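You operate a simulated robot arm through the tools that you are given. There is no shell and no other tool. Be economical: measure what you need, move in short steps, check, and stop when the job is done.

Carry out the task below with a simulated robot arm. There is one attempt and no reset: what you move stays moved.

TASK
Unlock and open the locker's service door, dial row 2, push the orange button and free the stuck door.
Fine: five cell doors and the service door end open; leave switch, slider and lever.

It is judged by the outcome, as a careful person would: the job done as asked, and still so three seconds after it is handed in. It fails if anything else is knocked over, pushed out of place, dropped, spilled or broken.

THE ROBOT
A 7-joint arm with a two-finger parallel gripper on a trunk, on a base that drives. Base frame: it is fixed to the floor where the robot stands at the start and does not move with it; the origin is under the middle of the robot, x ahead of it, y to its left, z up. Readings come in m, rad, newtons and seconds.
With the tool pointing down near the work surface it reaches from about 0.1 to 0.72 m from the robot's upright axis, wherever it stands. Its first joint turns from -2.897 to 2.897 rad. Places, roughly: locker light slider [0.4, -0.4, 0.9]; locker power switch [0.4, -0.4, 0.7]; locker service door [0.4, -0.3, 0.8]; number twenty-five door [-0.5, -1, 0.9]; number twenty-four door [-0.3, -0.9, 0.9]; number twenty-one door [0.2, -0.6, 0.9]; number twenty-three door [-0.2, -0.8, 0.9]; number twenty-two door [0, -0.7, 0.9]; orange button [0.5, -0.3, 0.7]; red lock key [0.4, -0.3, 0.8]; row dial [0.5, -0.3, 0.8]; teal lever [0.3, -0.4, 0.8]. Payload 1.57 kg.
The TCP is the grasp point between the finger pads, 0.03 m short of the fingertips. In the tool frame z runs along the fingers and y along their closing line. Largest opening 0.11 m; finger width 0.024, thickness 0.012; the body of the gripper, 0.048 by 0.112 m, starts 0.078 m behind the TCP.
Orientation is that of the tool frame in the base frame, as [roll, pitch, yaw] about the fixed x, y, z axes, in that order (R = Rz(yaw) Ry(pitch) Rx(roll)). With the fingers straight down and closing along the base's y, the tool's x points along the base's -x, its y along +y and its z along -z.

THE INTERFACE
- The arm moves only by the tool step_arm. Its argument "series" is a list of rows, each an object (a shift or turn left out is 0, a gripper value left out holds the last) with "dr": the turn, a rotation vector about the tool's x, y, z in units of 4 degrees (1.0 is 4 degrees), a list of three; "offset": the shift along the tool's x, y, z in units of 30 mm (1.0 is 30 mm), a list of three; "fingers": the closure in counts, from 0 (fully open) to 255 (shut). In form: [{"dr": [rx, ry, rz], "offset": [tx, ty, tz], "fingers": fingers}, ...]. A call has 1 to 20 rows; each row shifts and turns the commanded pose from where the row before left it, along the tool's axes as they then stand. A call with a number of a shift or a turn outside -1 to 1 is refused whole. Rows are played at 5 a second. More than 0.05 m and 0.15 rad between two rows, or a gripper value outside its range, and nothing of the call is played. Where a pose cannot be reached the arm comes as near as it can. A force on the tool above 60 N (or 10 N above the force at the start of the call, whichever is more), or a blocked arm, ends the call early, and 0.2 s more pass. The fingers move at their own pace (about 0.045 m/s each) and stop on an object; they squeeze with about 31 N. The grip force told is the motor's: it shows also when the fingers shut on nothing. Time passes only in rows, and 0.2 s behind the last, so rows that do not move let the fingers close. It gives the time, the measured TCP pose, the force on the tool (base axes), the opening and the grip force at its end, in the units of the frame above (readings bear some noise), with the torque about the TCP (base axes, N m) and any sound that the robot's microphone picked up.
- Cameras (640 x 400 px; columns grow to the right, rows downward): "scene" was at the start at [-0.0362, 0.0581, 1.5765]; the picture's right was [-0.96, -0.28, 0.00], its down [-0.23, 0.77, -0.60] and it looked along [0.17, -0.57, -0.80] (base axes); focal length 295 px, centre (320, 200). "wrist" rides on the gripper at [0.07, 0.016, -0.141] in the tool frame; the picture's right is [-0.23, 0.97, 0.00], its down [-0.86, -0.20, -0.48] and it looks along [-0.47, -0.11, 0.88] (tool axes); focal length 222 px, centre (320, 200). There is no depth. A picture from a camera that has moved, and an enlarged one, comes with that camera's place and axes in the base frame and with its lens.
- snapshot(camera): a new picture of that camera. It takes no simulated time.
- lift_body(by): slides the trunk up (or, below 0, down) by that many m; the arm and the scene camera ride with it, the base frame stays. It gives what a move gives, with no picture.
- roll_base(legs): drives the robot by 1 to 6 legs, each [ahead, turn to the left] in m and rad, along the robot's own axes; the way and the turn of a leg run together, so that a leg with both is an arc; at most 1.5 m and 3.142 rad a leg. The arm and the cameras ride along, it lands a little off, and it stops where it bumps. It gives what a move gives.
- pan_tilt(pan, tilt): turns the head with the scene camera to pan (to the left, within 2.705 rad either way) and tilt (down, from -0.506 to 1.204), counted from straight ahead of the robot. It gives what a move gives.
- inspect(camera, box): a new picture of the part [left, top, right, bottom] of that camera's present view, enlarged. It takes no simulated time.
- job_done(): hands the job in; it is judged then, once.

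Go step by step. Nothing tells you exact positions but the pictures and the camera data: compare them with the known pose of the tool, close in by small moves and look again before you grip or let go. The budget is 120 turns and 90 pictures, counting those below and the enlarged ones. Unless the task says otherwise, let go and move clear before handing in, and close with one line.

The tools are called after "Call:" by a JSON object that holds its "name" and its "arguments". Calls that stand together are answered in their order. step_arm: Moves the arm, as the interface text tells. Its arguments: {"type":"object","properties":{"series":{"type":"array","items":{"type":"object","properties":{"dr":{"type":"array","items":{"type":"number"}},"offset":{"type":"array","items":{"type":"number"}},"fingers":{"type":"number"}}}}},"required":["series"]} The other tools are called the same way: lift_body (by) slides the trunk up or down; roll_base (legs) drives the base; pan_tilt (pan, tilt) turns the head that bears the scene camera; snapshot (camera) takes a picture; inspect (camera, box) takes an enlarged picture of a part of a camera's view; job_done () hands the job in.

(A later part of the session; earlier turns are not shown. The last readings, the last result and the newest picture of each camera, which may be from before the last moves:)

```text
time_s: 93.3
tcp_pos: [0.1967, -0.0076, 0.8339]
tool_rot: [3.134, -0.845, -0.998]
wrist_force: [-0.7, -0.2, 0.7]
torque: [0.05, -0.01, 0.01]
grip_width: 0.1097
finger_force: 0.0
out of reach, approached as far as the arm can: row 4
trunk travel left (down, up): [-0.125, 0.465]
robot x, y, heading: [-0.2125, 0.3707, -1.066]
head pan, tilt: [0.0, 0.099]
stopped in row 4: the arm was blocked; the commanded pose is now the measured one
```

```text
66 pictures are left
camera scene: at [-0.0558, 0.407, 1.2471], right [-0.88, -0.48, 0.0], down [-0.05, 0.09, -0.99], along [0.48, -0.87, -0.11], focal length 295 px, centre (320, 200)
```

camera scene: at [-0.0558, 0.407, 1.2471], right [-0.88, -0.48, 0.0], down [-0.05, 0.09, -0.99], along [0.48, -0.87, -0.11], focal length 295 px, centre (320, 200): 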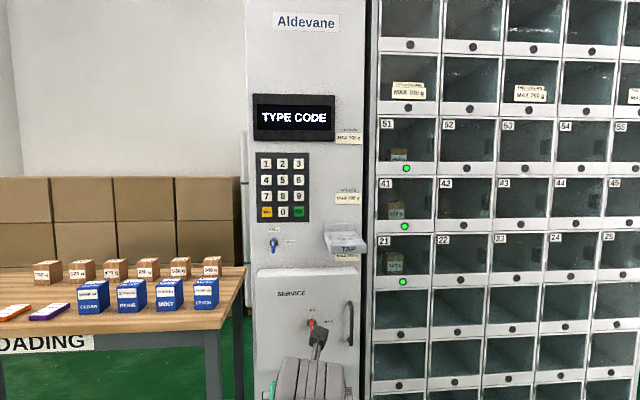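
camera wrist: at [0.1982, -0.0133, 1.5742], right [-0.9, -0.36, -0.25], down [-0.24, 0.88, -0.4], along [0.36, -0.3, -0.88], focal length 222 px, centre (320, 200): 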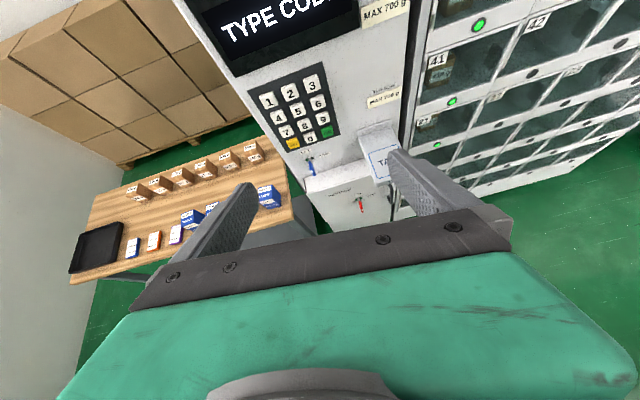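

The arm jumped to a different posture and was blocked. I'll look down at it.

Call:
{"name": "pan_tilt", "arguments": {"pan": 0.0, "tilt": 0.9}}

Call:
{"name": "snapshot", "arguments": {"camera": "scene"}}

Call:
{"name": "snapshot", "arguments": {"camera": "wrist"}}

```text
time_s: 94.5
tcp_pos: [0.1968, -0.0079, 0.8393]
tool_rot: [-3.14, -0.854, -1.004]
wrist_force: [0.0, 0.1, -0.3]
torque: [0.02, 0.01, 0.02]
grip_width: 0.11
finger_force: 0.1
trunk travel left (down, up): [-0.125, 0.465]
robot x, y, heading: [-0.2114, 0.3709, -1.071]
head pan, tilt: [0.0, 0.901]
```

```text
65 pictures are left
camera scene: at [-0.0634, 0.4219, 1.1778], right [-0.88, -0.48, 0.0], down [-0.38, 0.69, -0.61], along [0.29, -0.54, -0.79], focal length 295 px, centre (320, 200)
```

scene: 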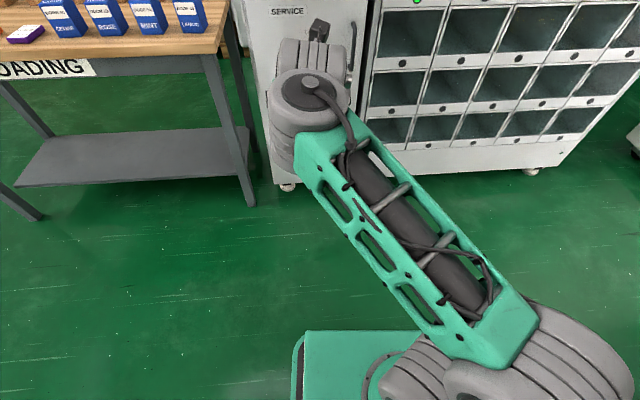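

```text
64 pictures are left
camera wrist: at [0.1499, 0.0355, 0.9848], right [-0.9, -0.4, -0.17], down [-0.33, 0.88, -0.33], along [0.28, -0.24, -0.93], focal length 222 px, centre (320, 200)
```

wrist: 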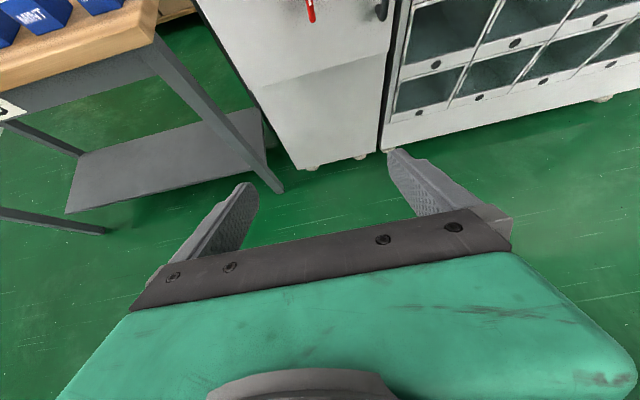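

The forearm is now about horizontal with a bent elbow, which suits a level tool. I'll continue pitching.

Call:
{"name": "step_arm", "arguments": {"series": [{"dr": [0, 1, 0], "offset": [0.4, 0, 0]}, {"dr": [0, 1, 0], "offset": [0.4, 0, 0]}, {"dr": [0, 1, 0], "offset": [0.4, 0, 0]}, {"dr": [0, 1, 0], "offset": [0.4, 0, 0]}, {"dr": [0, 1, 0], "offset": [0.4, 0, 0]}]}}

Call:
{"name": "step_arm", "arguments": {"series": [{"dr": [0, 1, 0]}, {"dr": [0, 1, 0]}, {"dr": [0, 1, 0]}, {"dr": [0, 1, 0]}, {"dr": [0, 1, 0]}]}}

Call:
{"name": "snapshot", "arguments": {"camera": "scene"}}

```text
time_s: 95.7
tcp_pos: [0.2176, -0.0308, 0.897]
tool_rot: [3.084, -1.185, -0.95]
wrist_force: [-0.1, -0.3, 0.7]
torque: [0.02, -0.02, -0.01]
grip_width: 0.1101
finger_force: 0.1
out of reach, approached as far as the arm can: row 3, 4, 5
trunk travel left (down, up): [-0.125, 0.465]
robot x, y, heading: [-0.2182, 0.3742, -1.072]
head pan, tilt: [0.0, 0.901]
```

```text
time_s: 96.9
tcp_pos: [0.1892, 0.0018, 0.9859]
tool_rot: [3.044, -1.567, -0.912]
wrist_force: [1.0, 0.4, 0.3]
torque: [0.04, 0.0, 0.06]
grip_width: 0.11
finger_force: 0.0
out of reach, approached as far as the arm can: row 1, 2, 3, 4, 5
trunk travel left (down, up): [-0.125, 0.465]
robot x, y, heading: [-0.2124, 0.3707, -1.071]
head pan, tilt: [0.0, 0.901]
```

```text
63 pictures are left
camera scene: at [-0.0701, 0.43, 1.1779], right [-0.88, -0.48, 0.0], down [-0.38, 0.69, -0.62], along [0.3, -0.54, -0.78], focal length 295 px, centre (320, 200)
```

scene: 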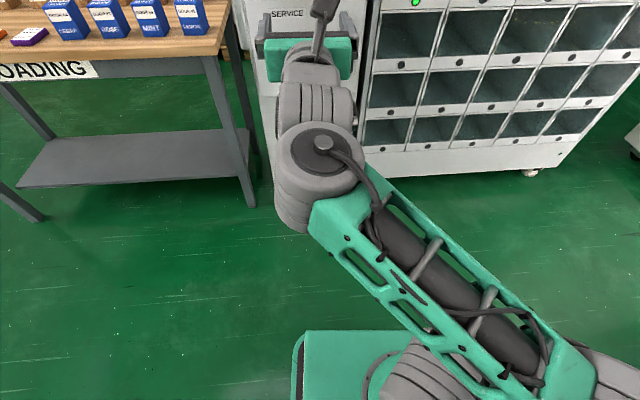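

The tool is level and facing the panel. I'll check the wrist view.

Call:
{"name": "snapshot", "arguments": {"camera": "wrist"}}

Call:
{"name": "pan_tilt", "arguments": {"pan": 0.25, "tilt": 0.35}}

Call:
{"name": "snapshot", "arguments": {"camera": "scene"}}

```text
62 pictures are left
camera wrist: at [0.0995, 0.1135, 1.057], right [-0.83, -0.52, -0.23], down [-0.09, 0.51, -0.85], along [0.56, -0.68, -0.47], focal length 222 px, centre (320, 200)
```

wrist: 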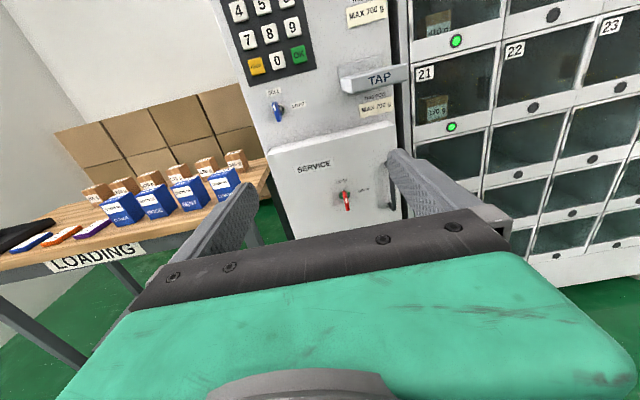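

```text
time_s: 97.8
tcp_pos: [0.1893, 0.0016, 0.985]
tool_rot: [2.892, -1.562, -0.76]
wrist_force: [-0.3, 0.2, -0.3]
torque: [0.01, 0.0, 0.0]
grip_width: 0.1098
finger_force: 0.1
trunk travel left (down, up): [-0.125, 0.465]
robot x, y, heading: [-0.2144, 0.3673, -1.065]
head pan, tilt: [0.25, 0.351]
```

```text
61 pictures are left
camera scene: at [-0.0426, 0.428, 1.2263], right [-0.73, -0.68, 0.0], down [-0.23, 0.25, -0.94], along [0.64, -0.69, -0.34], focal length 295 px, centre (320, 200)
```

scene: 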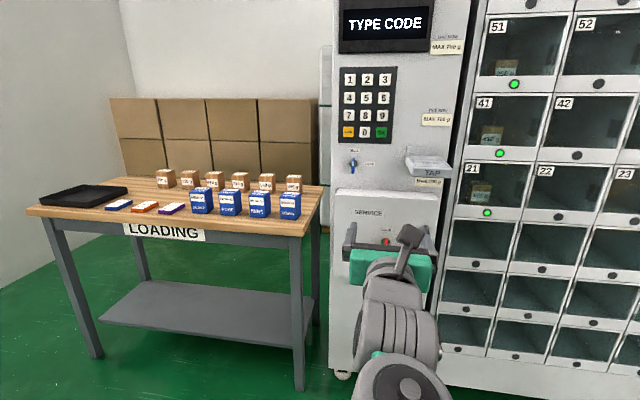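

Call:
{"name": "inspect", "arguments": {"camera": "wrist", "box": [280, 140, 420, 230]}}

Call:
{"name": "inspect", "arguments": {"camera": "scene", "box": [330, 180, 460, 260]}}

```text
4.44 times, centred on (350, 185) of wrist
camera zoom: at [0.1007, 0.1133, 1.0572], right [-0.83, -0.52, -0.23], down [-0.09, 0.52, -0.85], along [0.56, -0.68, -0.47], focal length 987 px, centre (187, 267)
```

zoom: 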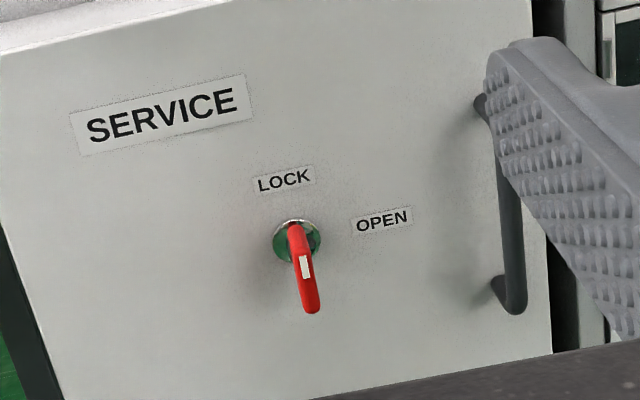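

```text
4.92 times, centred on (395, 220) of scene
camera zoom: at [-0.0426, 0.428, 1.2263], right [-0.73, -0.68, 0.0], down [-0.23, 0.25, -0.94], along [0.64, -0.69, -0.34], focal length 1451 px, centre (-49, 102)
```

zoom: 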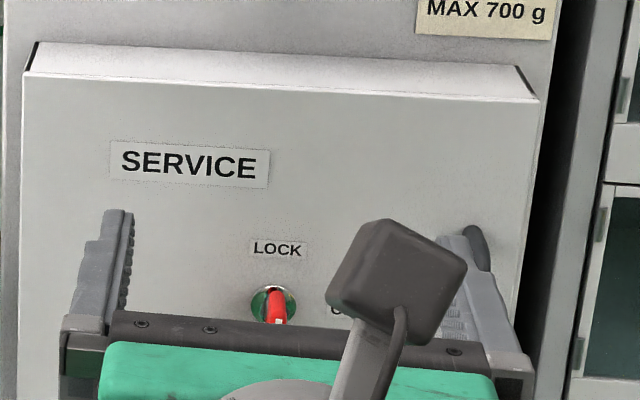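

The key's grip is a thin vertical plate, so I grip it horizontally. Turning it right needs +90° of wrist roll, so I'll roll the hand −180° first to have room.

Call:
{"name": "step_arm", "arguments": {"series": [{"dr": [0, 0, -1]}, {"dr": [0, 0, -1]}, {"dr": [0, 0, -1]}, {"dr": [0, 0, -1]}, {"dr": [0, 0, -1]}, {"dr": [0, 0, -1]}, {"dr": [0, 0, -1]}, {"dr": [0, 0, -1]}, {"dr": [0, 0, -1]}, {"dr": [0, 0, -1]}, {"dr": [0, 0, -1]}, {"dr": [0, 0, -1]}, {"dr": [0, 0, -1]}, {"dr": [0, 0, -1]}, {"dr": [0, 0, -1]}, {"dr": [0, 0, -1]}, {"dr": [0, 0, -1]}, {"dr": [0, 0, -1]}, {"dr": [0, 0, -1]}, {"dr": [0, 0, -1]}]}}

Call:
{"name": "step_arm", "arguments": {"series": [{"dr": [0, 0, -1]}, {"dr": [0, 0, -1]}, {"dr": [0, 0, -1]}, {"dr": [0, 0, -1]}, {"dr": [0, 0, -1]}, {"dr": [0, 0, -1]}, {"dr": [0, 0, -1]}, {"dr": [0, 0, -1]}, {"dr": [0, 0, -1]}, {"dr": [0, 0, -1]}, {"dr": [0, 0, -1]}, {"dr": [0, 0, -1]}, {"dr": [0, 0, -1]}, {"dr": [0, 0, -1]}, {"dr": [0, 0, -1]}, {"dr": [0, 0, -1]}, {"dr": [0, 0, -1]}, {"dr": [0, 0, -1]}, {"dr": [0, 0, -1]}, {"dr": [0, 0, -1]}]}}

Call:
{"name": "step_arm", "arguments": {"series": [{"dr": [0, 0, -1]}, {"dr": [0, 0, -1]}, {"dr": [0, 0, -1]}, {"dr": [0, 0, -1]}, {"dr": [0, 0, -1]}]}}

Call:
{"name": "snapshot", "arguments": {"camera": "wrist"}}

Call:
{"name": "snapshot", "arguments": {"camera": "scene"}}

```text
time_s: 102.0
tcp_pos: [0.1899, 0.0022, 0.9859]
tool_rot: [1.575, -0.179, 0.563]
wrist_force: [0.0, 0.3, 0.0]
torque: [0.01, -0.02, -0.01]
grip_width: 0.1097
finger_force: 0.0
trunk travel left (down, up): [-0.125, 0.465]
robot x, y, heading: [-0.2155, 0.3728, -1.071]
head pan, tilt: [0.25, 0.351]
```

```text
time_s: 106.2
tcp_pos: [0.1894, 0.0016, 0.9858]
tool_rot: [1.58, 1.216, 0.574]
wrist_force: [0.4, 0.1, -1.2]
torque: [0.02, -0.01, -0.03]
grip_width: 0.1101
finger_force: 0.1
trunk travel left (down, up): [-0.125, 0.465]
robot x, y, heading: [-0.2167, 0.3707, -1.074]
head pan, tilt: [0.25, 0.351]
```

```text
time_s: 107.4
tcp_pos: [0.1878, 0.0022, 0.9866]
tool_rot: [2.238, 1.566, 1.231]
wrist_force: [0.2, 1.2, -0.1]
torque: [-0.01, 0.03, -0.03]
grip_width: 0.11
finger_force: 0.1
trunk travel left (down, up): [-0.125, 0.465]
robot x, y, heading: [-0.2118, 0.3696, -1.067]
head pan, tilt: [0.25, 0.351]
```

```text
58 pictures are left
camera wrist: at [0.1277, 0.1319, 0.9176], right [0.82, 0.52, 0.23], down [-0.43, 0.29, 0.86], along [0.38, -0.8, 0.46], focal length 222 px, centre (320, 200)
```

wrist: 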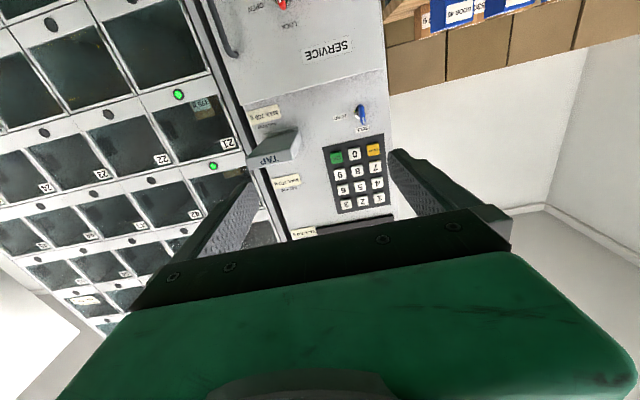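

```text
57 pictures are left
camera scene: at [-0.0426, 0.428, 1.2264], right [-0.73, -0.68, 0.0], down [-0.23, 0.25, -0.94], along [0.64, -0.69, -0.34], focal length 295 px, centre (320, 200)
```

scene: 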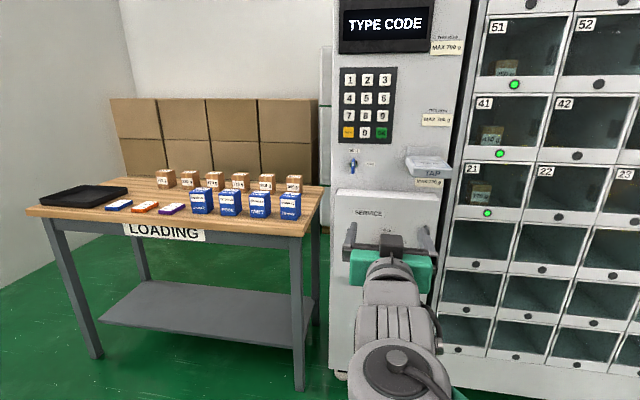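

From triangulation, the key socket is about (0.378,-0.336,0.776), the normal's azimuth is 120°, and the key stands out about 7–8 cm. I'll go to about 16 cm in front of it.

Call:
{"name": "step_arm", "arguments": {"series": [{"dr": [0.57, 0, 0]}, {"offset": [1, 0, 0]}, {"offset": [1, 0, 0]}, {"offset": [1, 0, 0]}, {"offset": [1, 0, 0]}, {"offset": [1, 0, 0]}, {"offset": [1, 0, 0]}, {"offset": [1, 0, 0]}, {"offset": [0, 0, 0.95]}, {"offset": [0, 0, 0.95]}, {"offset": [0, 0, 0.95]}, {"offset": [0, 0, 0.95]}, {"offset": [0, 0, 0.95]}, {"offset": [0, 0, 0.95]}, {"offset": [0, 0, 0.95]}]}}

Call:
{"name": "snapshot", "arguments": {"camera": "wrist"}}

Call:
{"name": "snapshot", "arguments": {"camera": "scene"}}

```text
time_s: 110.6
tcp_pos: [0.2906, -0.1704, 0.7753]
tool_rot: [2.187, 1.564, 1.141]
wrist_force: [0.0, 0.5, 0.5]
torque: [-0.01, 0.0, -0.01]
grip_width: 0.1102
finger_force: 0.0
trunk travel left (down, up): [-0.125, 0.465]
robot x, y, heading: [-0.2146, 0.3732, -1.065]
head pan, tilt: [0.25, 0.351]
```

```text
56 pictures are left
camera wrist: at [0.2346, -0.0382, 0.7064], right [0.84, 0.48, 0.23], down [-0.41, 0.31, 0.86], along [0.34, -0.82, 0.46], focal length 222 px, centre (320, 200)
```

wrist: 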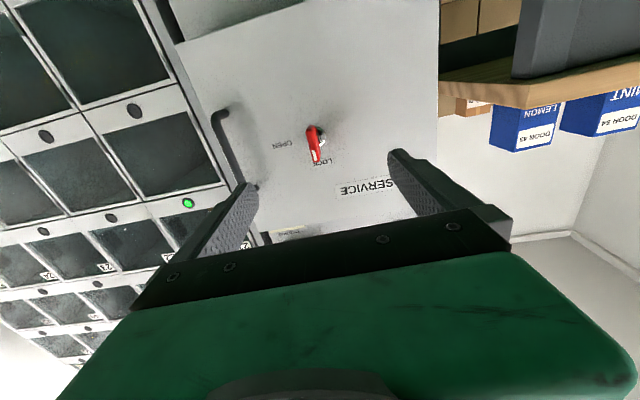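

```text
55 pictures are left
camera scene: at [-0.0427, 0.4282, 1.2264], right [-0.73, -0.68, 0.0], down [-0.23, 0.25, -0.94], along [0.64, -0.69, -0.34], focal length 295 px, centre (320, 200)
```

scene: 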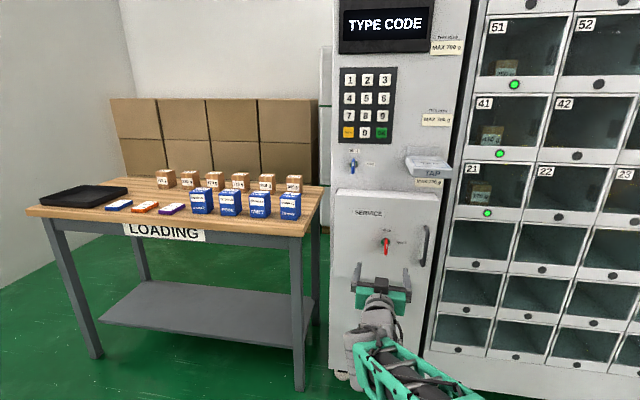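

Call:
{"name": "inspect", "arguments": {"camera": "wrist", "box": [200, 90, 360, 190]}}

Call:
{"name": "inspect", "arguments": {"camera": "scene", "box": [330, 220, 450, 310]}}

```text
4.00 times, centred on (280, 140) of wrist
camera zoom: at [0.2346, -0.0382, 0.7064], right [0.84, 0.48, 0.23], down [-0.41, 0.31, 0.86], along [0.34, -0.82, 0.46], focal length 888 px, centre (480, 440)
```

zoom: 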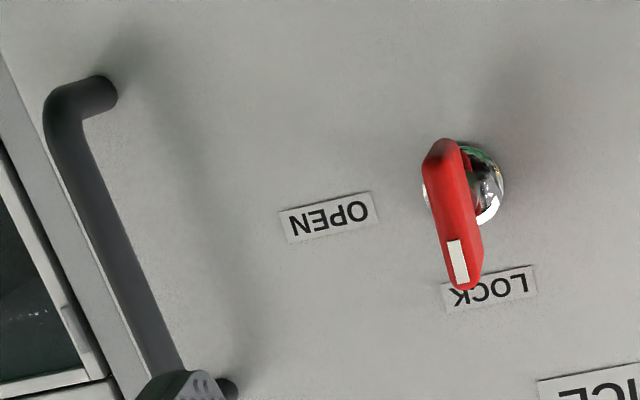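

```text
4.44 times, centred on (390, 265) of scene
camera zoom: at [-0.0427, 0.4282, 1.2264], right [-0.73, -0.68, 0.0], down [-0.23, 0.25, -0.94], along [0.64, -0.69, -0.34], focal length 1310 px, centre (9, -89)
```

zoom: 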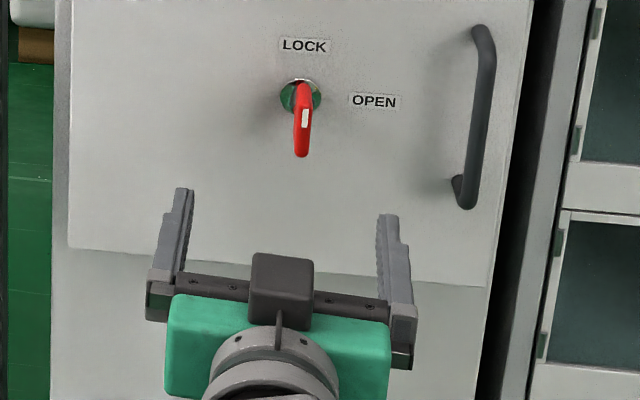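

The key is a vertical bar about 5 cm tall, standing about 4 cm off the panel and centred near (0.357,-0.302,0.778). The tool is aligned, so I'll advance about 14 cm.

Call:
{"name": "step_arm", "arguments": {"series": [{"offset": [-0.05, -0.13, 0.94], "fingers": 60}, {"offset": [0, 0, 0.94]}, {"offset": [0, 0, 0.94]}, {"offset": [0, 0, 0.94]}, {"offset": [0, 0, 0.9]}]}}

Call:
{"name": "snapshot", "arguments": {"camera": "wrist"}}

Call:
{"name": "inspect", "arguments": {"camera": "scene", "box": [330, 200, 450, 290]}}

```text
time_s: 111.8
tcp_pos: [0.3556, -0.2936, 0.7744]
tool_rot: [2.167, 1.563, 1.123]
wrist_force: [0.1, 0.3, 0.4]
torque: [0.04, 0.0, -0.01]
grip_width: 0.0845
finger_force: 0.1
trunk travel left (down, up): [-0.125, 0.465]
robot x, y, heading: [-0.2144, 0.3699, -1.067]
head pan, tilt: [0.25, 0.351]
```

```text
52 pictures are left
camera wrist: at [0.2995, -0.1608, 0.706], right [0.84, 0.49, 0.23], down [-0.41, 0.31, 0.86], along [0.34, -0.82, 0.46], focal length 222 px, centre (320, 200)
```

wrist: 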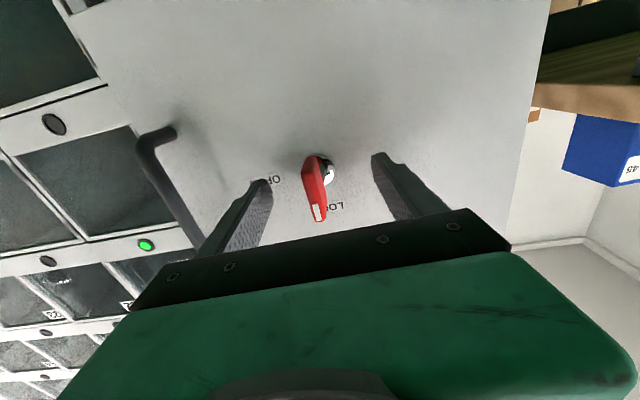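

```text
4.44 times, centred on (390, 245) of scene
camera zoom: at [-0.0426, 0.4281, 1.2264], right [-0.73, -0.68, 0.0], down [-0.23, 0.25, -0.94], along [0.64, -0.69, -0.34], focal length 1310 px, centre (9, 0)
```

zoom: 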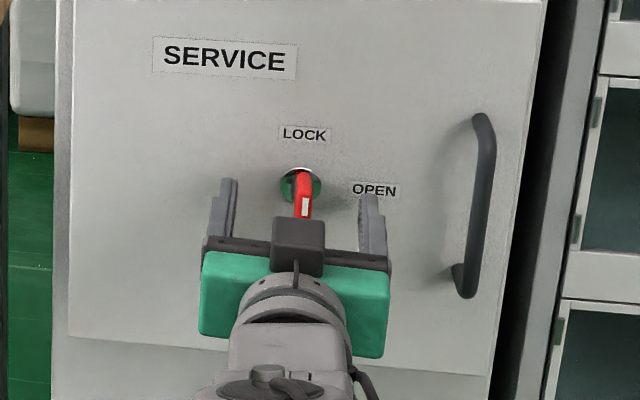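

The key bar sits right at the grasp point (image about (320,194)). I'll close on it.

Call:
{"name": "step_arm", "arguments": {"series": [{"fingers": 255}, {}, {}, {}, {}, {}]}}

Call:
{"name": "snapshot", "arguments": {"camera": "wrist"}}

```text
time_s: 113.2
tcp_pos: [0.3525, -0.294, 0.7743]
tool_rot: [2.249, 1.564, 1.199]
wrist_force: [-18.9, 2.9, -1.5]
torque: [-0.18, -0.14, 0.75]
grip_width: 0.0132
finger_force: 29.7
trunk travel left (down, up): [-0.125, 0.465]
robot x, y, heading: [-0.213, 0.3707, -1.078]
head pan, tilt: [0.25, 0.351]
```

```text
50 pictures are left
camera wrist: at [0.2975, -0.1612, 0.706], right [0.84, 0.48, 0.23], down [-0.41, 0.31, 0.86], along [0.34, -0.82, 0.46], focal length 222 px, centre (320, 200)
```

wrist: 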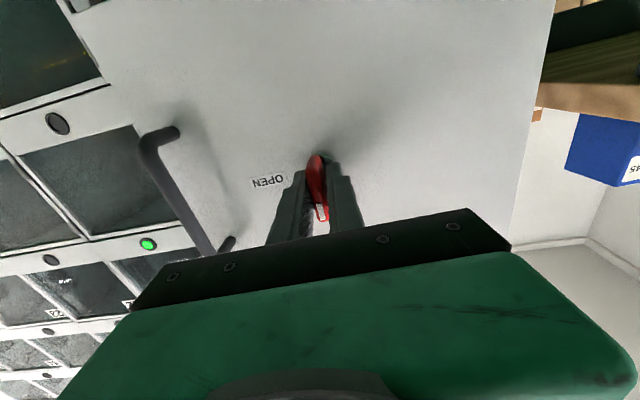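

Gripped, with a small side load; I'll ease it 4 mm to the right and then turn +90°.

Call:
{"name": "step_arm", "arguments": {"series": [{"offset": [0, -0.13, 0]}, {"dr": [0, 0, 1]}, {"dr": [0, 0, 1]}, {"dr": [0, 0, 1]}, {"dr": [0, 0, 1]}]}}

```text
time_s: 114.4
tcp_pos: [0.3538, -0.2935, 0.7743]
tool_rot: [1.585, 1.285, 0.539]
wrist_force: [-3.6, 5.7, -3.9]
torque: [0.5, 0.34, 1.33]
grip_width: 0.0131
finger_force: 30.7
trunk travel left (down, up): [-0.125, 0.465]
robot x, y, heading: [-0.2157, 0.3724, -1.064]
head pan, tilt: [0.25, 0.351]
```

Call:
{"name": "step_arm", "arguments": {"series": [{"dr": [0, 0, 1]}, {"dr": [0, 0, 1]}, {"dr": [0, 0, 1]}, {"dr": [0, 0, 1]}, {"dr": [0, 0, 1]}, {"dr": [0, 0, 1]}, {"dr": [0, 0, 1]}, {"dr": [0, 0, 1]}, {"dr": [0, 0, 1]}]}}

Call:
{"name": "step_arm", "arguments": {"series": [{"dr": [0, 0, 1]}, {"dr": [0, 0, 1]}, {"dr": [0, 0, 1]}, {"dr": [0, 0, 1]}, {"dr": [0, 0, 1]}, {"dr": [0, 0, 1]}, {"dr": [0, 0, 1]}, {"dr": [0, 0, 1]}, {"dr": [0, 0, 1]}]}}

Call:
{"name": "snapshot", "arguments": {"camera": "wrist"}}

Call:
{"name": "inspect", "arguments": {"camera": "scene", "box": [330, 200, 450, 290]}}

```text
time_s: 116.4
tcp_pos: [0.3534, -0.2951, 0.7746]
tool_rot: [1.577, 0.657, 0.527]
wrist_force: [4.4, 4.5, -5.5]
torque: [0.32, 0.21, 0.95]
grip_width: 0.0126
finger_force: 29.3
trunk travel left (down, up): [-0.125, 0.465]
robot x, y, heading: [-0.2163, 0.3663, -1.068]
head pan, tilt: [0.25, 0.351]
```

```text
time_s: 118.4
tcp_pos: [0.3542, -0.2944, 0.7752]
tool_rot: [1.574, 0.029, 0.523]
wrist_force: [2.3, 3.1, -7.4]
torque: [0.16, 0.08, 0.09]
grip_width: 0.0125
finger_force: 29.5
trunk travel left (down, up): [-0.125, 0.465]
robot x, y, heading: [-0.2156, 0.3695, -1.071]
head pan, tilt: [0.25, 0.351]
```

```text
49 pictures are left
camera wrist: at [0.3434, -0.1368, 0.7907], right [-0.17, -0.1, 0.98], down [-0.98, -0.01, -0.17], along [0.03, -0.99, -0.1], focal length 222 px, centre (320, 200)
```

wrist: 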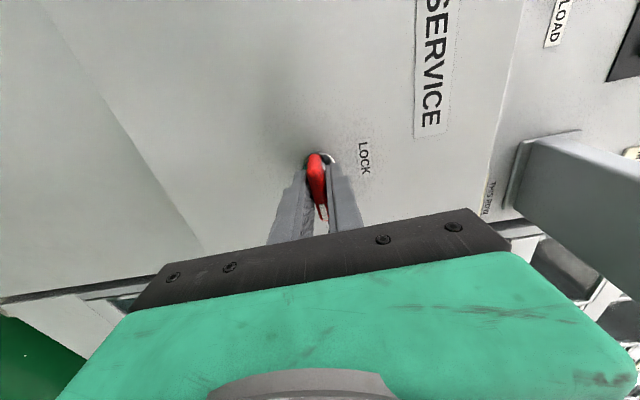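

```text
4.44 times, centred on (390, 245) of scene
camera zoom: at [-0.0418, 0.4276, 1.2262], right [-0.73, -0.68, 0.0], down [-0.23, 0.25, -0.94], along [0.64, -0.69, -0.34], focal length 1310 px, centre (9, 0)
```

zoom: 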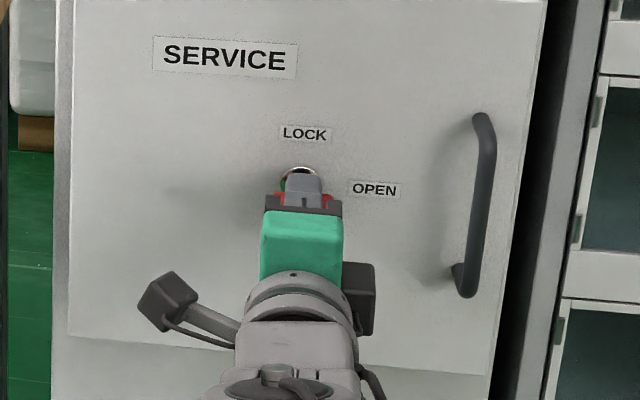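

The key is turned to OPEN and the torque has dropped. I'll release and back off, roll back to camera-below, and line up with the handle at about (0.263,-0.362), z 0.73–0.86.

Call:
{"name": "step_arm", "arguments": {"series": [{"dr": [0, 0, 0.4]}, {"fingers": 0}, {}, {}, {}, {}, {"offset": [0, 0, -1]}, {"offset": [0, 0, -1]}, {"offset": [0, 0, -1]}, {"offset": [0, 0, -1]}, {"offset": [0, 0, -1]}]}}

Call:
{"name": "step_arm", "arguments": {"series": [{"dr": [0, 0, -1]}, {"dr": [0, 0, -1]}, {"dr": [0, 0, -1]}, {"dr": [0, 0, -1]}, {"dr": [0, 0, -1]}, {"dr": [0, 0, -1]}, {"dr": [0, 0, -1]}, {"dr": [0, 0, -1]}, {"dr": [0, 0, -1]}, {"dr": [0, 0, -1]}, {"dr": [0, 0, -1]}, {"dr": [0, 0, -1]}, {"dr": [0, 0, -1]}, {"dr": [0, 0, -1]}, {"dr": [0, 0, -1]}, {"dr": [0, 0, -1]}, {"dr": [0, 0, -1]}, {"dr": [0, 0, -1]}, {"dr": [0, 0, -1]}, {"dr": [0, 0, -1]}]}}

Call:
{"name": "step_arm", "arguments": {"series": [{"dr": [0, 0, -1]}, {"dr": [0, 0, -1]}, {"dr": [0, 0, -0.4]}, {"offset": [-0.2, -0.95, 0]}, {"offset": [-0.2, -0.95, 0]}, {"offset": [-0.2, -0.95, 0]}, {"offset": [-0.2, -0.95, 0]}]}}

Call:
{"name": "snapshot", "arguments": {"camera": "wrist"}}

Call:
{"name": "inspect", "arguments": {"camera": "scene", "box": [330, 200, 450, 290]}}

```text
time_s: 120.8
tcp_pos: [0.2776, -0.1648, 0.7764]
tool_rot: [1.576, 0.0, 0.523]
wrist_force: [0.4, -0.7, 0.0]
torque: [-0.01, 0.0, 0.0]
grip_width: 0.1099
finger_force: 0.0
trunk travel left (down, up): [-0.125, 0.465]
robot x, y, heading: [-0.2143, 0.3717, -1.066]
head pan, tilt: [0.25, 0.351]
```

```text
time_s: 125.0
tcp_pos: [0.2783, -0.1651, 0.7766]
tool_rot: [1.595, 1.398, 0.546]
wrist_force: [0.1, 0.8, -0.9]
torque: [0.01, 0.0, -0.03]
grip_width: 0.1101
finger_force: 0.0
trunk travel left (down, up): [-0.125, 0.465]
robot x, y, heading: [-0.2165, 0.3698, -1.072]
head pan, tilt: [0.25, 0.351]
```

```text
time_s: 126.6
tcp_pos: [0.1784, -0.2223, 0.7986]
tool_rot: [2.251, 1.564, 1.203]
wrist_force: [0.2, 0.0, 0.1]
torque: [0.0, 0.02, -0.03]
grip_width: 0.11
finger_force: 0.1
trunk travel left (down, up): [-0.125, 0.465]
robot x, y, heading: [-0.2122, 0.3693, -1.071]
head pan, tilt: [0.25, 0.351]
```

```text
47 pictures are left
camera wrist: at [0.1219, -0.0906, 0.731], right [0.84, 0.49, 0.23], down [-0.41, 0.31, 0.86], along [0.34, -0.82, 0.46], focal length 222 px, centre (320, 200)
```

wrist: 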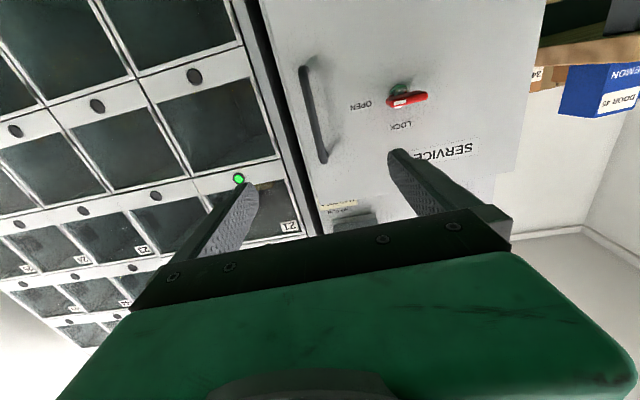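

```text
4.44 times, centred on (390, 245) of scene
camera zoom: at [-0.0423, 0.428, 1.2263], right [-0.73, -0.68, 0.0], down [-0.23, 0.25, -0.94], along [0.64, -0.69, -0.34], focal length 1310 px, centre (9, 0)
```

zoom: 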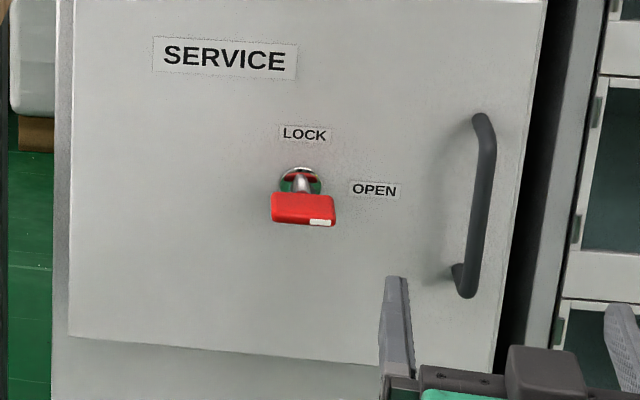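

The key points at OPEN. The handle is aligned with the tool, so I'll narrow the fingers and advance about 15 cm.

Call:
{"name": "step_arm", "arguments": {"series": [{"offset": [0, 0, 0.9], "fingers": 110}, {"offset": [0, 0, 0.9]}, {"offset": [0, 0, 0.9]}, {"offset": [0, 0, 0.9]}, {"offset": [0, 0, 0.9]}, {"offset": [0, 0, 0.5]}]}}

Call:
{"name": "snapshot", "arguments": {"camera": "wrist"}}

```text
time_s: 128.0
tcp_pos: [0.2544, -0.3526, 0.7972]
tool_rot: [2.269, 1.565, 1.221]
wrist_force: [0.8, 0.1, -0.3]
torque: [-0.01, 0.02, -0.02]
grip_width: 0.0627
finger_force: 0.1
trunk travel left (down, up): [-0.125, 0.465]
robot x, y, heading: [-0.2142, 0.3701, -1.076]
head pan, tilt: [0.25, 0.351]
```

```text
45 pictures are left
camera wrist: at [0.1973, -0.2201, 0.7285], right [0.84, 0.48, 0.23], down [-0.41, 0.31, 0.86], along [0.34, -0.82, 0.46], focal length 222 px, centre (320, 200)
```

wrist: 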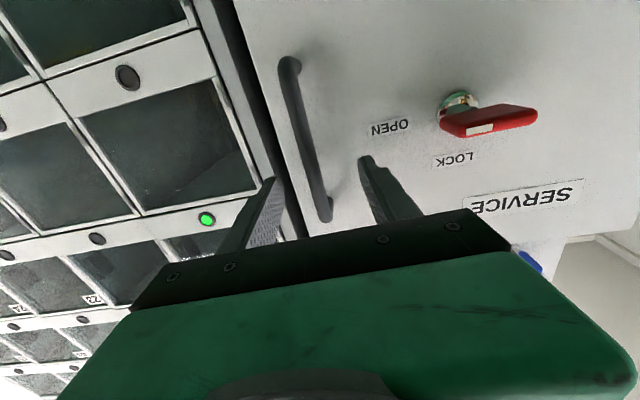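

Call:
{"name": "step_arm", "arguments": {"series": [{"offset": [0, 0, 0.2], "fingers": 255}, {}, {}, {}, {}]}}

Call:
{"name": "snapshot", "arguments": {"camera": "wrist"}}

```text
time_s: 129.2
tcp_pos: [0.2535, -0.3586, 0.7976]
tool_rot: [2.227, 1.564, 1.175]
wrist_force: [-16.2, -4.6, -0.6]
torque: [-0.2, 0.41, -0.27]
grip_width: 0.0118
finger_force: 28.6
trunk travel left (down, up): [-0.125, 0.465]
robot x, y, heading: [-0.2162, 0.3706, -1.078]
head pan, tilt: [0.25, 0.351]
```

```text
44 pictures are left
camera wrist: at [0.1981, -0.2264, 0.7297], right [0.85, 0.48, 0.23], down [-0.41, 0.31, 0.86], along [0.34, -0.82, 0.46], focal length 222 px, centre (320, 200)
```

wrist: 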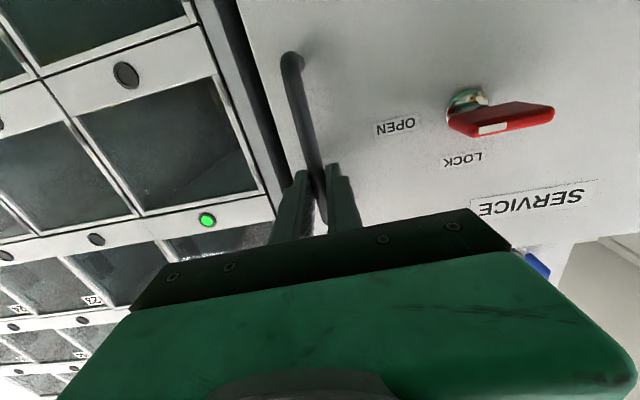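

Gripped. I'll pull the door along its arc (radius about 0.28 m, hinge on the left), starting gently.

Call:
{"name": "step_arm", "arguments": {"series": [{"offset": [0, -0.1, -0.6]}, {"dr": [0.5, 0, 0], "offset": [0, 0.045, -0.65]}, {"dr": [0.5, 0, 0], "offset": [0, 0.068, -0.65]}, {"dr": [0.5, 0, 0], "offset": [0, 0.09, -0.64]}]}}

Call:
{"name": "snapshot", "arguments": {"camera": "scene"}}

```text
time_s: 130.1
tcp_pos: [0.2456, -0.2954, 0.7982]
tool_rot: [1.829, 1.555, 0.743]
wrist_force: [22.3, 1.8, -3.8]
torque: [-0.15, 0.65, 0.35]
grip_width: 0.0116
finger_force: 29.2
trunk travel left (down, up): [-0.125, 0.465]
robot x, y, heading: [-0.2146, 0.3673, -1.052]
head pan, tilt: [0.25, 0.351]
stopped in row 4: the force on the tool passed its limit (the readings are from after the stop); the commanded pose is now the measured one
```

```text
43 pictures are left
camera scene: at [-0.0413, 0.4311, 1.2259], right [-0.72, -0.7, 0.0], down [-0.24, 0.25, -0.94], along [0.65, -0.67, -0.34], focal length 295 px, centre (320, 200)
```

scene: 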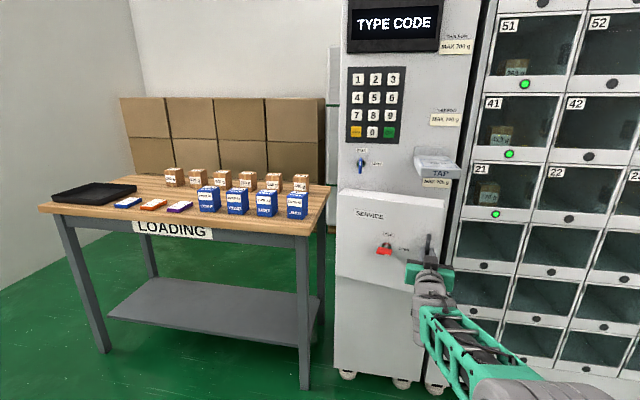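

The door is opening. The hinge sits a little deeper, so the arc leans more to the left; I'll correct for that and continue.

Call:
{"name": "step_arm", "arguments": {"series": [{"dr": [0.5, 0, 0], "offset": [0, 0.27, -0.6]}, {"dr": [0.5, 0, 0], "offset": [0, 0.29, -0.6]}, {"dr": [0.5, 0, 0], "offset": [0, 0.31, -0.59]}, {"dr": [0.5, 0, 0], "offset": [0, 0.33, -0.58]}, {"dr": [0.5, 0, 0], "offset": [0, 0.35, -0.57]}]}}

Call:
{"name": "snapshot", "arguments": {"camera": "scene"}}

```text
time_s: 131.3
tcp_pos: [0.2557, -0.1971, 0.7988]
tool_rot: [1.99, 1.553, 0.733]
wrist_force: [55.2, -15.4, 1.2]
torque: [0.03, 0.72, 1.1]
grip_width: 0.012
finger_force: 29.5
trunk travel left (down, up): [-0.125, 0.465]
robot x, y, heading: [-0.2142, 0.3657, -1.048]
head pan, tilt: [0.25, 0.351]
```

```text
42 pictures are left
camera scene: at [-0.0389, 0.4301, 1.2259], right [-0.72, -0.7, 0.0], down [-0.24, 0.25, -0.94], along [0.65, -0.67, -0.35], focal length 295 px, centre (320, 200)
```

scene: 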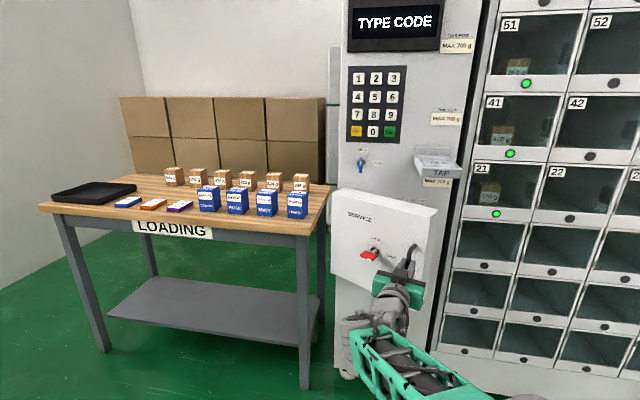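

Call:
{"name": "step_arm", "arguments": {"series": [{"dr": [0.5, 0, 0], "offset": [0, 0.53, -0.4]}, {"dr": [0.5, 0, 0], "offset": [0, 0.42, -0.5]}, {"dr": [0.5, 0, 0], "offset": [0, 0.43, -0.49]}, {"dr": [0.5, 0, 0], "offset": [0, 0.44, -0.48]}]}}

Call:
{"name": "snapshot", "arguments": {"camera": "scene"}}

```text
time_s: 132.3
tcp_pos: [0.2849, -0.1299, 0.7999]
tool_rot: [2.592, 1.556, 1.18]
wrist_force: [-22.5, 11.4, -17.1]
torque: [-0.12, 0.3, -0.54]
grip_width: 0.0118
finger_force: 28.9
trunk travel left (down, up): [-0.125, 0.465]
robot x, y, heading: [-0.2139, 0.3722, -1.057]
head pan, tilt: [0.25, 0.351]
```

```text
41 pictures are left
camera scene: at [-0.0438, 0.4302, 1.2262], right [-0.72, -0.69, 0.0], down [-0.24, 0.25, -0.94], along [0.65, -0.68, -0.34], focal length 295 px, centre (320, 200)
```

scene: 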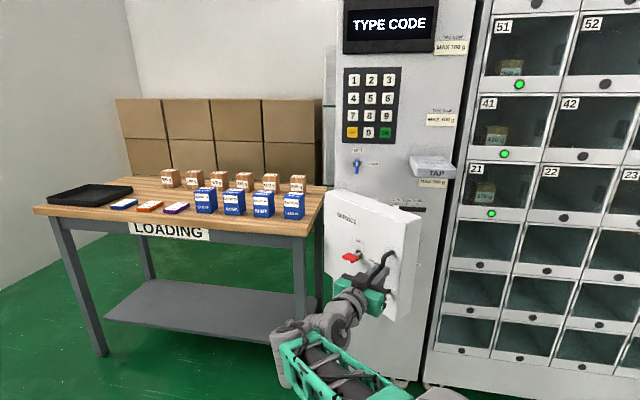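

The door is about 45° open and my arc fit is now good (hinge radius 0.297 m). I'll continue along it.

Call:
{"name": "step_arm", "arguments": {"series": [{"dr": [0.5, 0, 0], "offset": [0, 0.38, -0.58]}, {"dr": [0.5, 0, 0], "offset": [0, 0.476, -0.5]}, {"dr": [0.5, 0, 0], "offset": [0, 0.493, -0.483]}, {"dr": [0.5, 0, 0], "offset": [0, 0.51, -0.465]}, {"dr": [0.5, 0, 0], "offset": [0, 0.525, -0.447]}, {"dr": [0.5, 0, 0], "offset": [0, 0.541, -0.429]}]}}

Call:
{"name": "snapshot", "arguments": {"camera": "scene"}}

```text
time_s: 133.7
tcp_pos: [0.3574, -0.0702, 0.8094]
tool_rot: [1.74, 1.557, 0.151]
wrist_force: [-17.4, 19.9, 5.0]
torque: [0.0, 0.63, -0.1]
grip_width: 0.0117
finger_force: 28.8
out of reach, approached as far as the arm can: row 5, 6
trunk travel left (down, up): [-0.125, 0.465]
robot x, y, heading: [-0.2157, 0.3698, -1.05]
head pan, tilt: [0.25, 0.351]
stopped in row 6: the force on the tool passed its limit (the readings are from after the stop); the commanded pose is now the measured one
```

```text
40 pictures are left
camera scene: at [-0.0452, 0.4335, 1.227], right [-0.72, -0.7, 0.0], down [-0.24, 0.25, -0.94], along [0.65, -0.68, -0.34], focal length 295 px, centre (320, 200)
```

scene: 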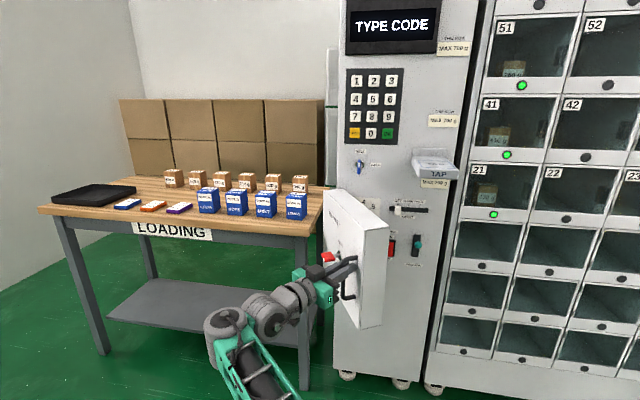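

The door is about 68° open and the arm is at its reach limit there. I'll release, back off, and then push the door wider from its inner side.

Call:
{"name": "step_arm", "arguments": {"series": [{"fingers": 110}, {}, {}, {"offset": [0, 0, -0.7]}, {"offset": [0, 0, -1]}, {"offset": [0, 0, -1]}, {"offset": [0, 0, -1]}, {"offset": [0, 0, -1]}]}}

Call:
{"name": "snapshot", "arguments": {"camera": "scene"}}

```text
time_s: 135.5
tcp_pos: [0.3606, -0.0716, 0.8057]
tool_rot: [1.997, 1.558, 0.402]
wrist_force: [0.1, 0.9, 0.6]
torque: [0.0, 0.01, -0.03]
grip_width: 0.0625
finger_force: 0.2
out of reach, approached as far as the arm can: row 4, 5, 6, 7, 8
trunk travel left (down, up): [-0.125, 0.465]
robot x, y, heading: [-0.2118, 0.3665, -1.055]
head pan, tilt: [0.25, 0.351]
```

```text
39 pictures are left
camera scene: at [-0.0433, 0.4312, 1.2264], right [-0.72, -0.69, 0.0], down [-0.24, 0.25, -0.94], along [0.65, -0.68, -0.34], focal length 295 px, centre (320, 200)
```

scene: 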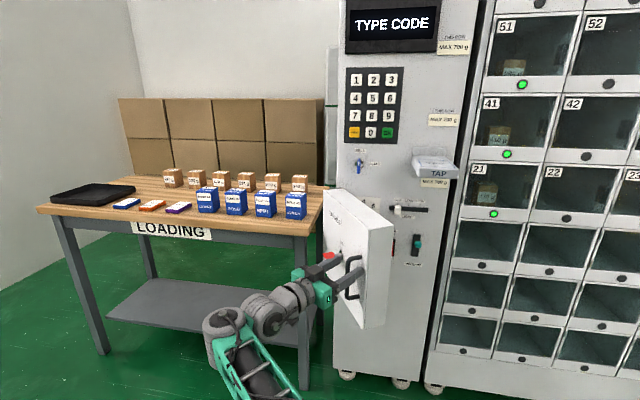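

Call:
{"name": "step_arm", "arguments": {"series": [{"dr": [-0.7, 0, 0]}, {"dr": [-0.7, 0, 0]}, {"dr": [-0.7, 0, 0]}, {"dr": [-0.7, 0, 0], "offset": [0, 0, -0.3]}, {"dr": [-0.7, 0, 0], "offset": [0, 0, -0.5]}, {"dr": [-0.7, 0, 0], "offset": [0, 0, -0.8]}, {"offset": [0, 0, -1]}, {"offset": [0, 0, -1]}, {"offset": [0, 0, -1]}]}}

Call:
{"name": "snapshot", "arguments": {"camera": "scene"}}

```text
time_s: 137.5
tcp_pos: [0.3251, 0.0617, 0.8074]
tool_rot: [1.702, 1.558, 0.403]
wrist_force: [0.3, -0.9, -0.1]
torque: [-0.01, 0.02, 0.01]
grip_width: 0.0626
finger_force: 0.0
trunk travel left (down, up): [-0.125, 0.465]
robot x, y, heading: [-0.2112, 0.3697, -1.051]
head pan, tilt: [0.25, 0.351]
```

```text
38 pictures are left
camera scene: at [-0.0432, 0.431, 1.2264], right [-0.72, -0.69, 0.0], down [-0.24, 0.25, -0.94], along [0.65, -0.68, -0.34], focal length 295 px, centre (320, 200)
```

scene: 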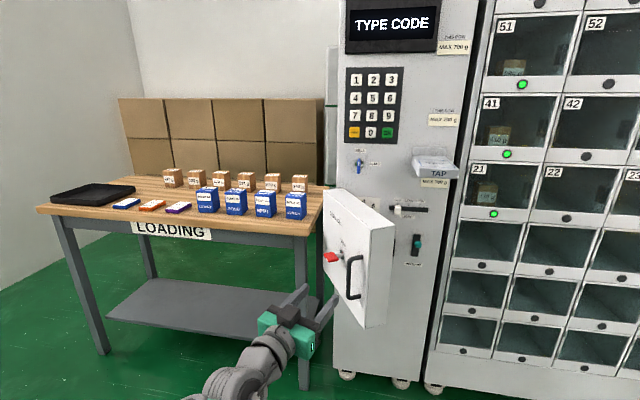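

Clear of the handle. Now I'll move right around the door's free edge and in behind it with closed fingers.

Call:
{"name": "step_arm", "arguments": {"series": [{"offset": [0, -0.9, 0.23], "fingers": 255}, {"offset": [0, -0.9, 0.23]}, {"offset": [0, -0.9, 0.23]}, {"offset": [0, -0.9, 0.23]}, {"offset": [0, -0.9, 0.23]}, {"offset": [0, -0.9, 0.23]}, {"offset": [0, -0.9, 0.23]}, {"dr": [-0.9, 0, 0]}, {"dr": [-0.9, 0, 0]}, {"dr": [-0.9, 0, 0]}, {"dr": [-0.9, 0, 0]}, {"offset": [0, 0, 1]}, {"offset": [0, 0, 1]}]}}

Call:
{"name": "snapshot", "arguments": {"camera": "scene"}}

Call:
{"name": "snapshot", "arguments": {"camera": "wrist"}}

```text
time_s: 140.3
tcp_pos: [0.1872, -0.0877, 0.8056]
tool_rot: [1.391, 1.56, 0.345]
wrist_force: [-0.5, 0.0, 0.3]
torque: [0.03, -0.03, -0.01]
grip_width: 0.0
finger_force: 21.3
trunk travel left (down, up): [-0.125, 0.465]
robot x, y, heading: [-0.214, 0.3689, -1.051]
head pan, tilt: [0.25, 0.351]
```

```text
37 pictures are left
camera scene: at [-0.0436, 0.4313, 1.2264], right [-0.72, -0.69, 0.0], down [-0.24, 0.25, -0.94], along [0.65, -0.68, -0.34], focal length 295 px, centre (320, 200)
```

scene: 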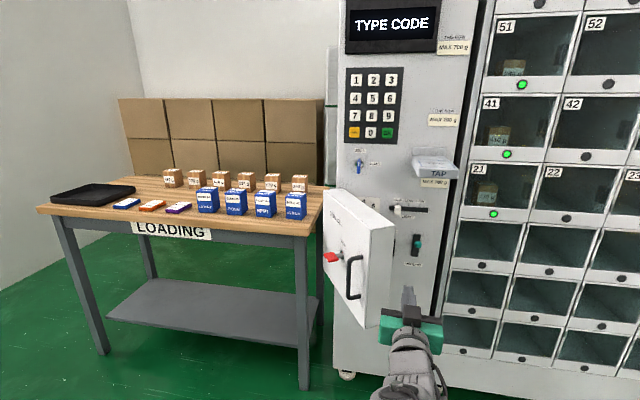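

```text
36 pictures are left
camera wrist: at [0.1317, 0.0445, 0.7363], right [0.84, 0.49, 0.24], down [-0.42, 0.31, 0.85], along [0.34, -0.82, 0.47], focal length 222 px, centre (320, 200)
```

wrist: 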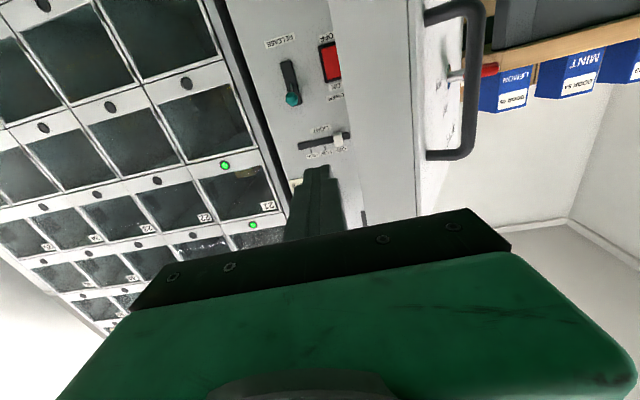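

Call:
{"name": "step_arm", "arguments": {"series": [{"offset": [0, 0, 1]}, {"offset": [0, 0, 1]}, {"offset": [0, 0, 1]}, {"offset": [0, 0.8, 0]}, {"offset": [0, 0.8, 0]}, {"offset": [0, 0.8, 0]}, {"offset": [0, 0.8, 0]}, {"offset": [0, 0.8, 0]}, {"offset": [0, 0.8, 0]}, {"offset": [0, 0.8, 0]}, {"offset": [0, 0.8, 0]}, {"offset": [0, 0.8, 0]}, {"offset": [0, 0.8, 0]}, {"offset": [0, 0.8, 0]}]}}

Call:
{"name": "snapshot", "arguments": {"camera": "scene"}}

```text
time_s: 141.8
tcp_pos: [0.2935, -0.1259, 0.8042]
tool_rot: [1.309, 1.567, 0.247]
wrist_force: [-30.9, 22.7, 5.2]
torque: [0.13, -0.02, 0.63]
grip_width: 0.0002
finger_force: 21.0
trunk travel left (down, up): [-0.125, 0.465]
robot x, y, heading: [-0.214, 0.3692, -1.06]
head pan, tilt: [0.25, 0.351]
stopped in row 7: the force on the tool passed its limit (the readings are from after the stop); the commanded pose is now the measured one
```

```text
35 pictures are left
camera scene: at [-0.0467, 0.4336, 1.2268], right [-0.72, -0.69, 0.0], down [-0.24, 0.25, -0.94], along [0.65, -0.68, -0.34], focal length 295 px, centre (320, 200)
```

scene: 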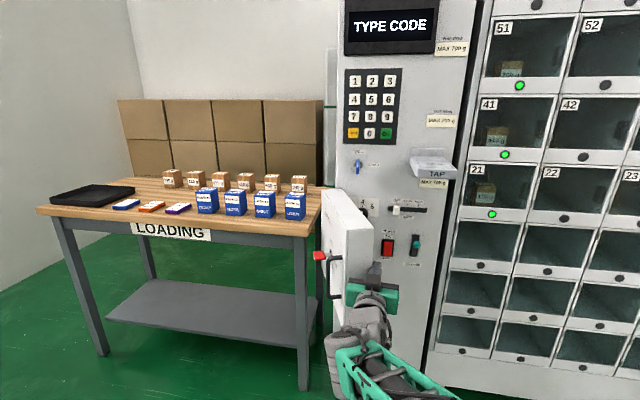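

The door is moving. I'll keep pushing, more slowly.

Call:
{"name": "step_arm", "arguments": {"series": [{"offset": [0, 0.4, 0]}, {"offset": [0, 0.4, 0]}, {"offset": [0, 0.4, 0]}, {"offset": [0, 0.4, 0]}, {"offset": [0, 0.4, 0]}, {"offset": [0, 0.4, 0]}, {"offset": [0, 0.4, 0]}, {"offset": [0, 0.4, 0]}, {"offset": [0, 0.4, 0]}, {"offset": [0, 0.4, 0]}, {"offset": [0, 0.4, 0]}, {"offset": [0, 0.4, 0]}, {"offset": [0, 0.4, 0]}, {"offset": [0, 0.4, 0]}]}}

Call:
{"name": "snapshot", "arguments": {"camera": "scene"}}

```text
time_s: 142.2
tcp_pos: [0.2961, -0.1234, 0.8054]
tool_rot: [0.766, 1.568, -0.302]
wrist_force: [-31.6, 24.1, 7.3]
torque: [0.11, -0.02, 0.67]
grip_width: 0.0001
finger_force: 21.3
trunk travel left (down, up): [-0.125, 0.465]
robot x, y, heading: [-0.2153, 0.3698, -1.06]
head pan, tilt: [0.25, 0.351]
stopped in row 1: the force on the tool passed its limit (the readings are from after the stop); the commanded pose is now the measured one
```

```text
34 pictures are left
camera scene: at [-0.0471, 0.4342, 1.2268], right [-0.72, -0.69, 0.0], down [-0.24, 0.25, -0.94], along [0.65, -0.68, -0.34], focal length 295 px, centre (320, 200)
```

scene: 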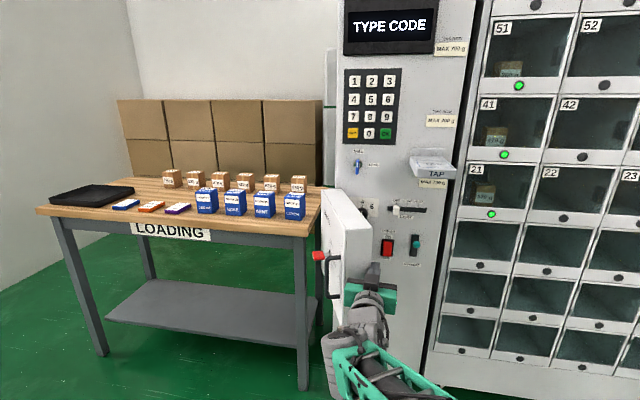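

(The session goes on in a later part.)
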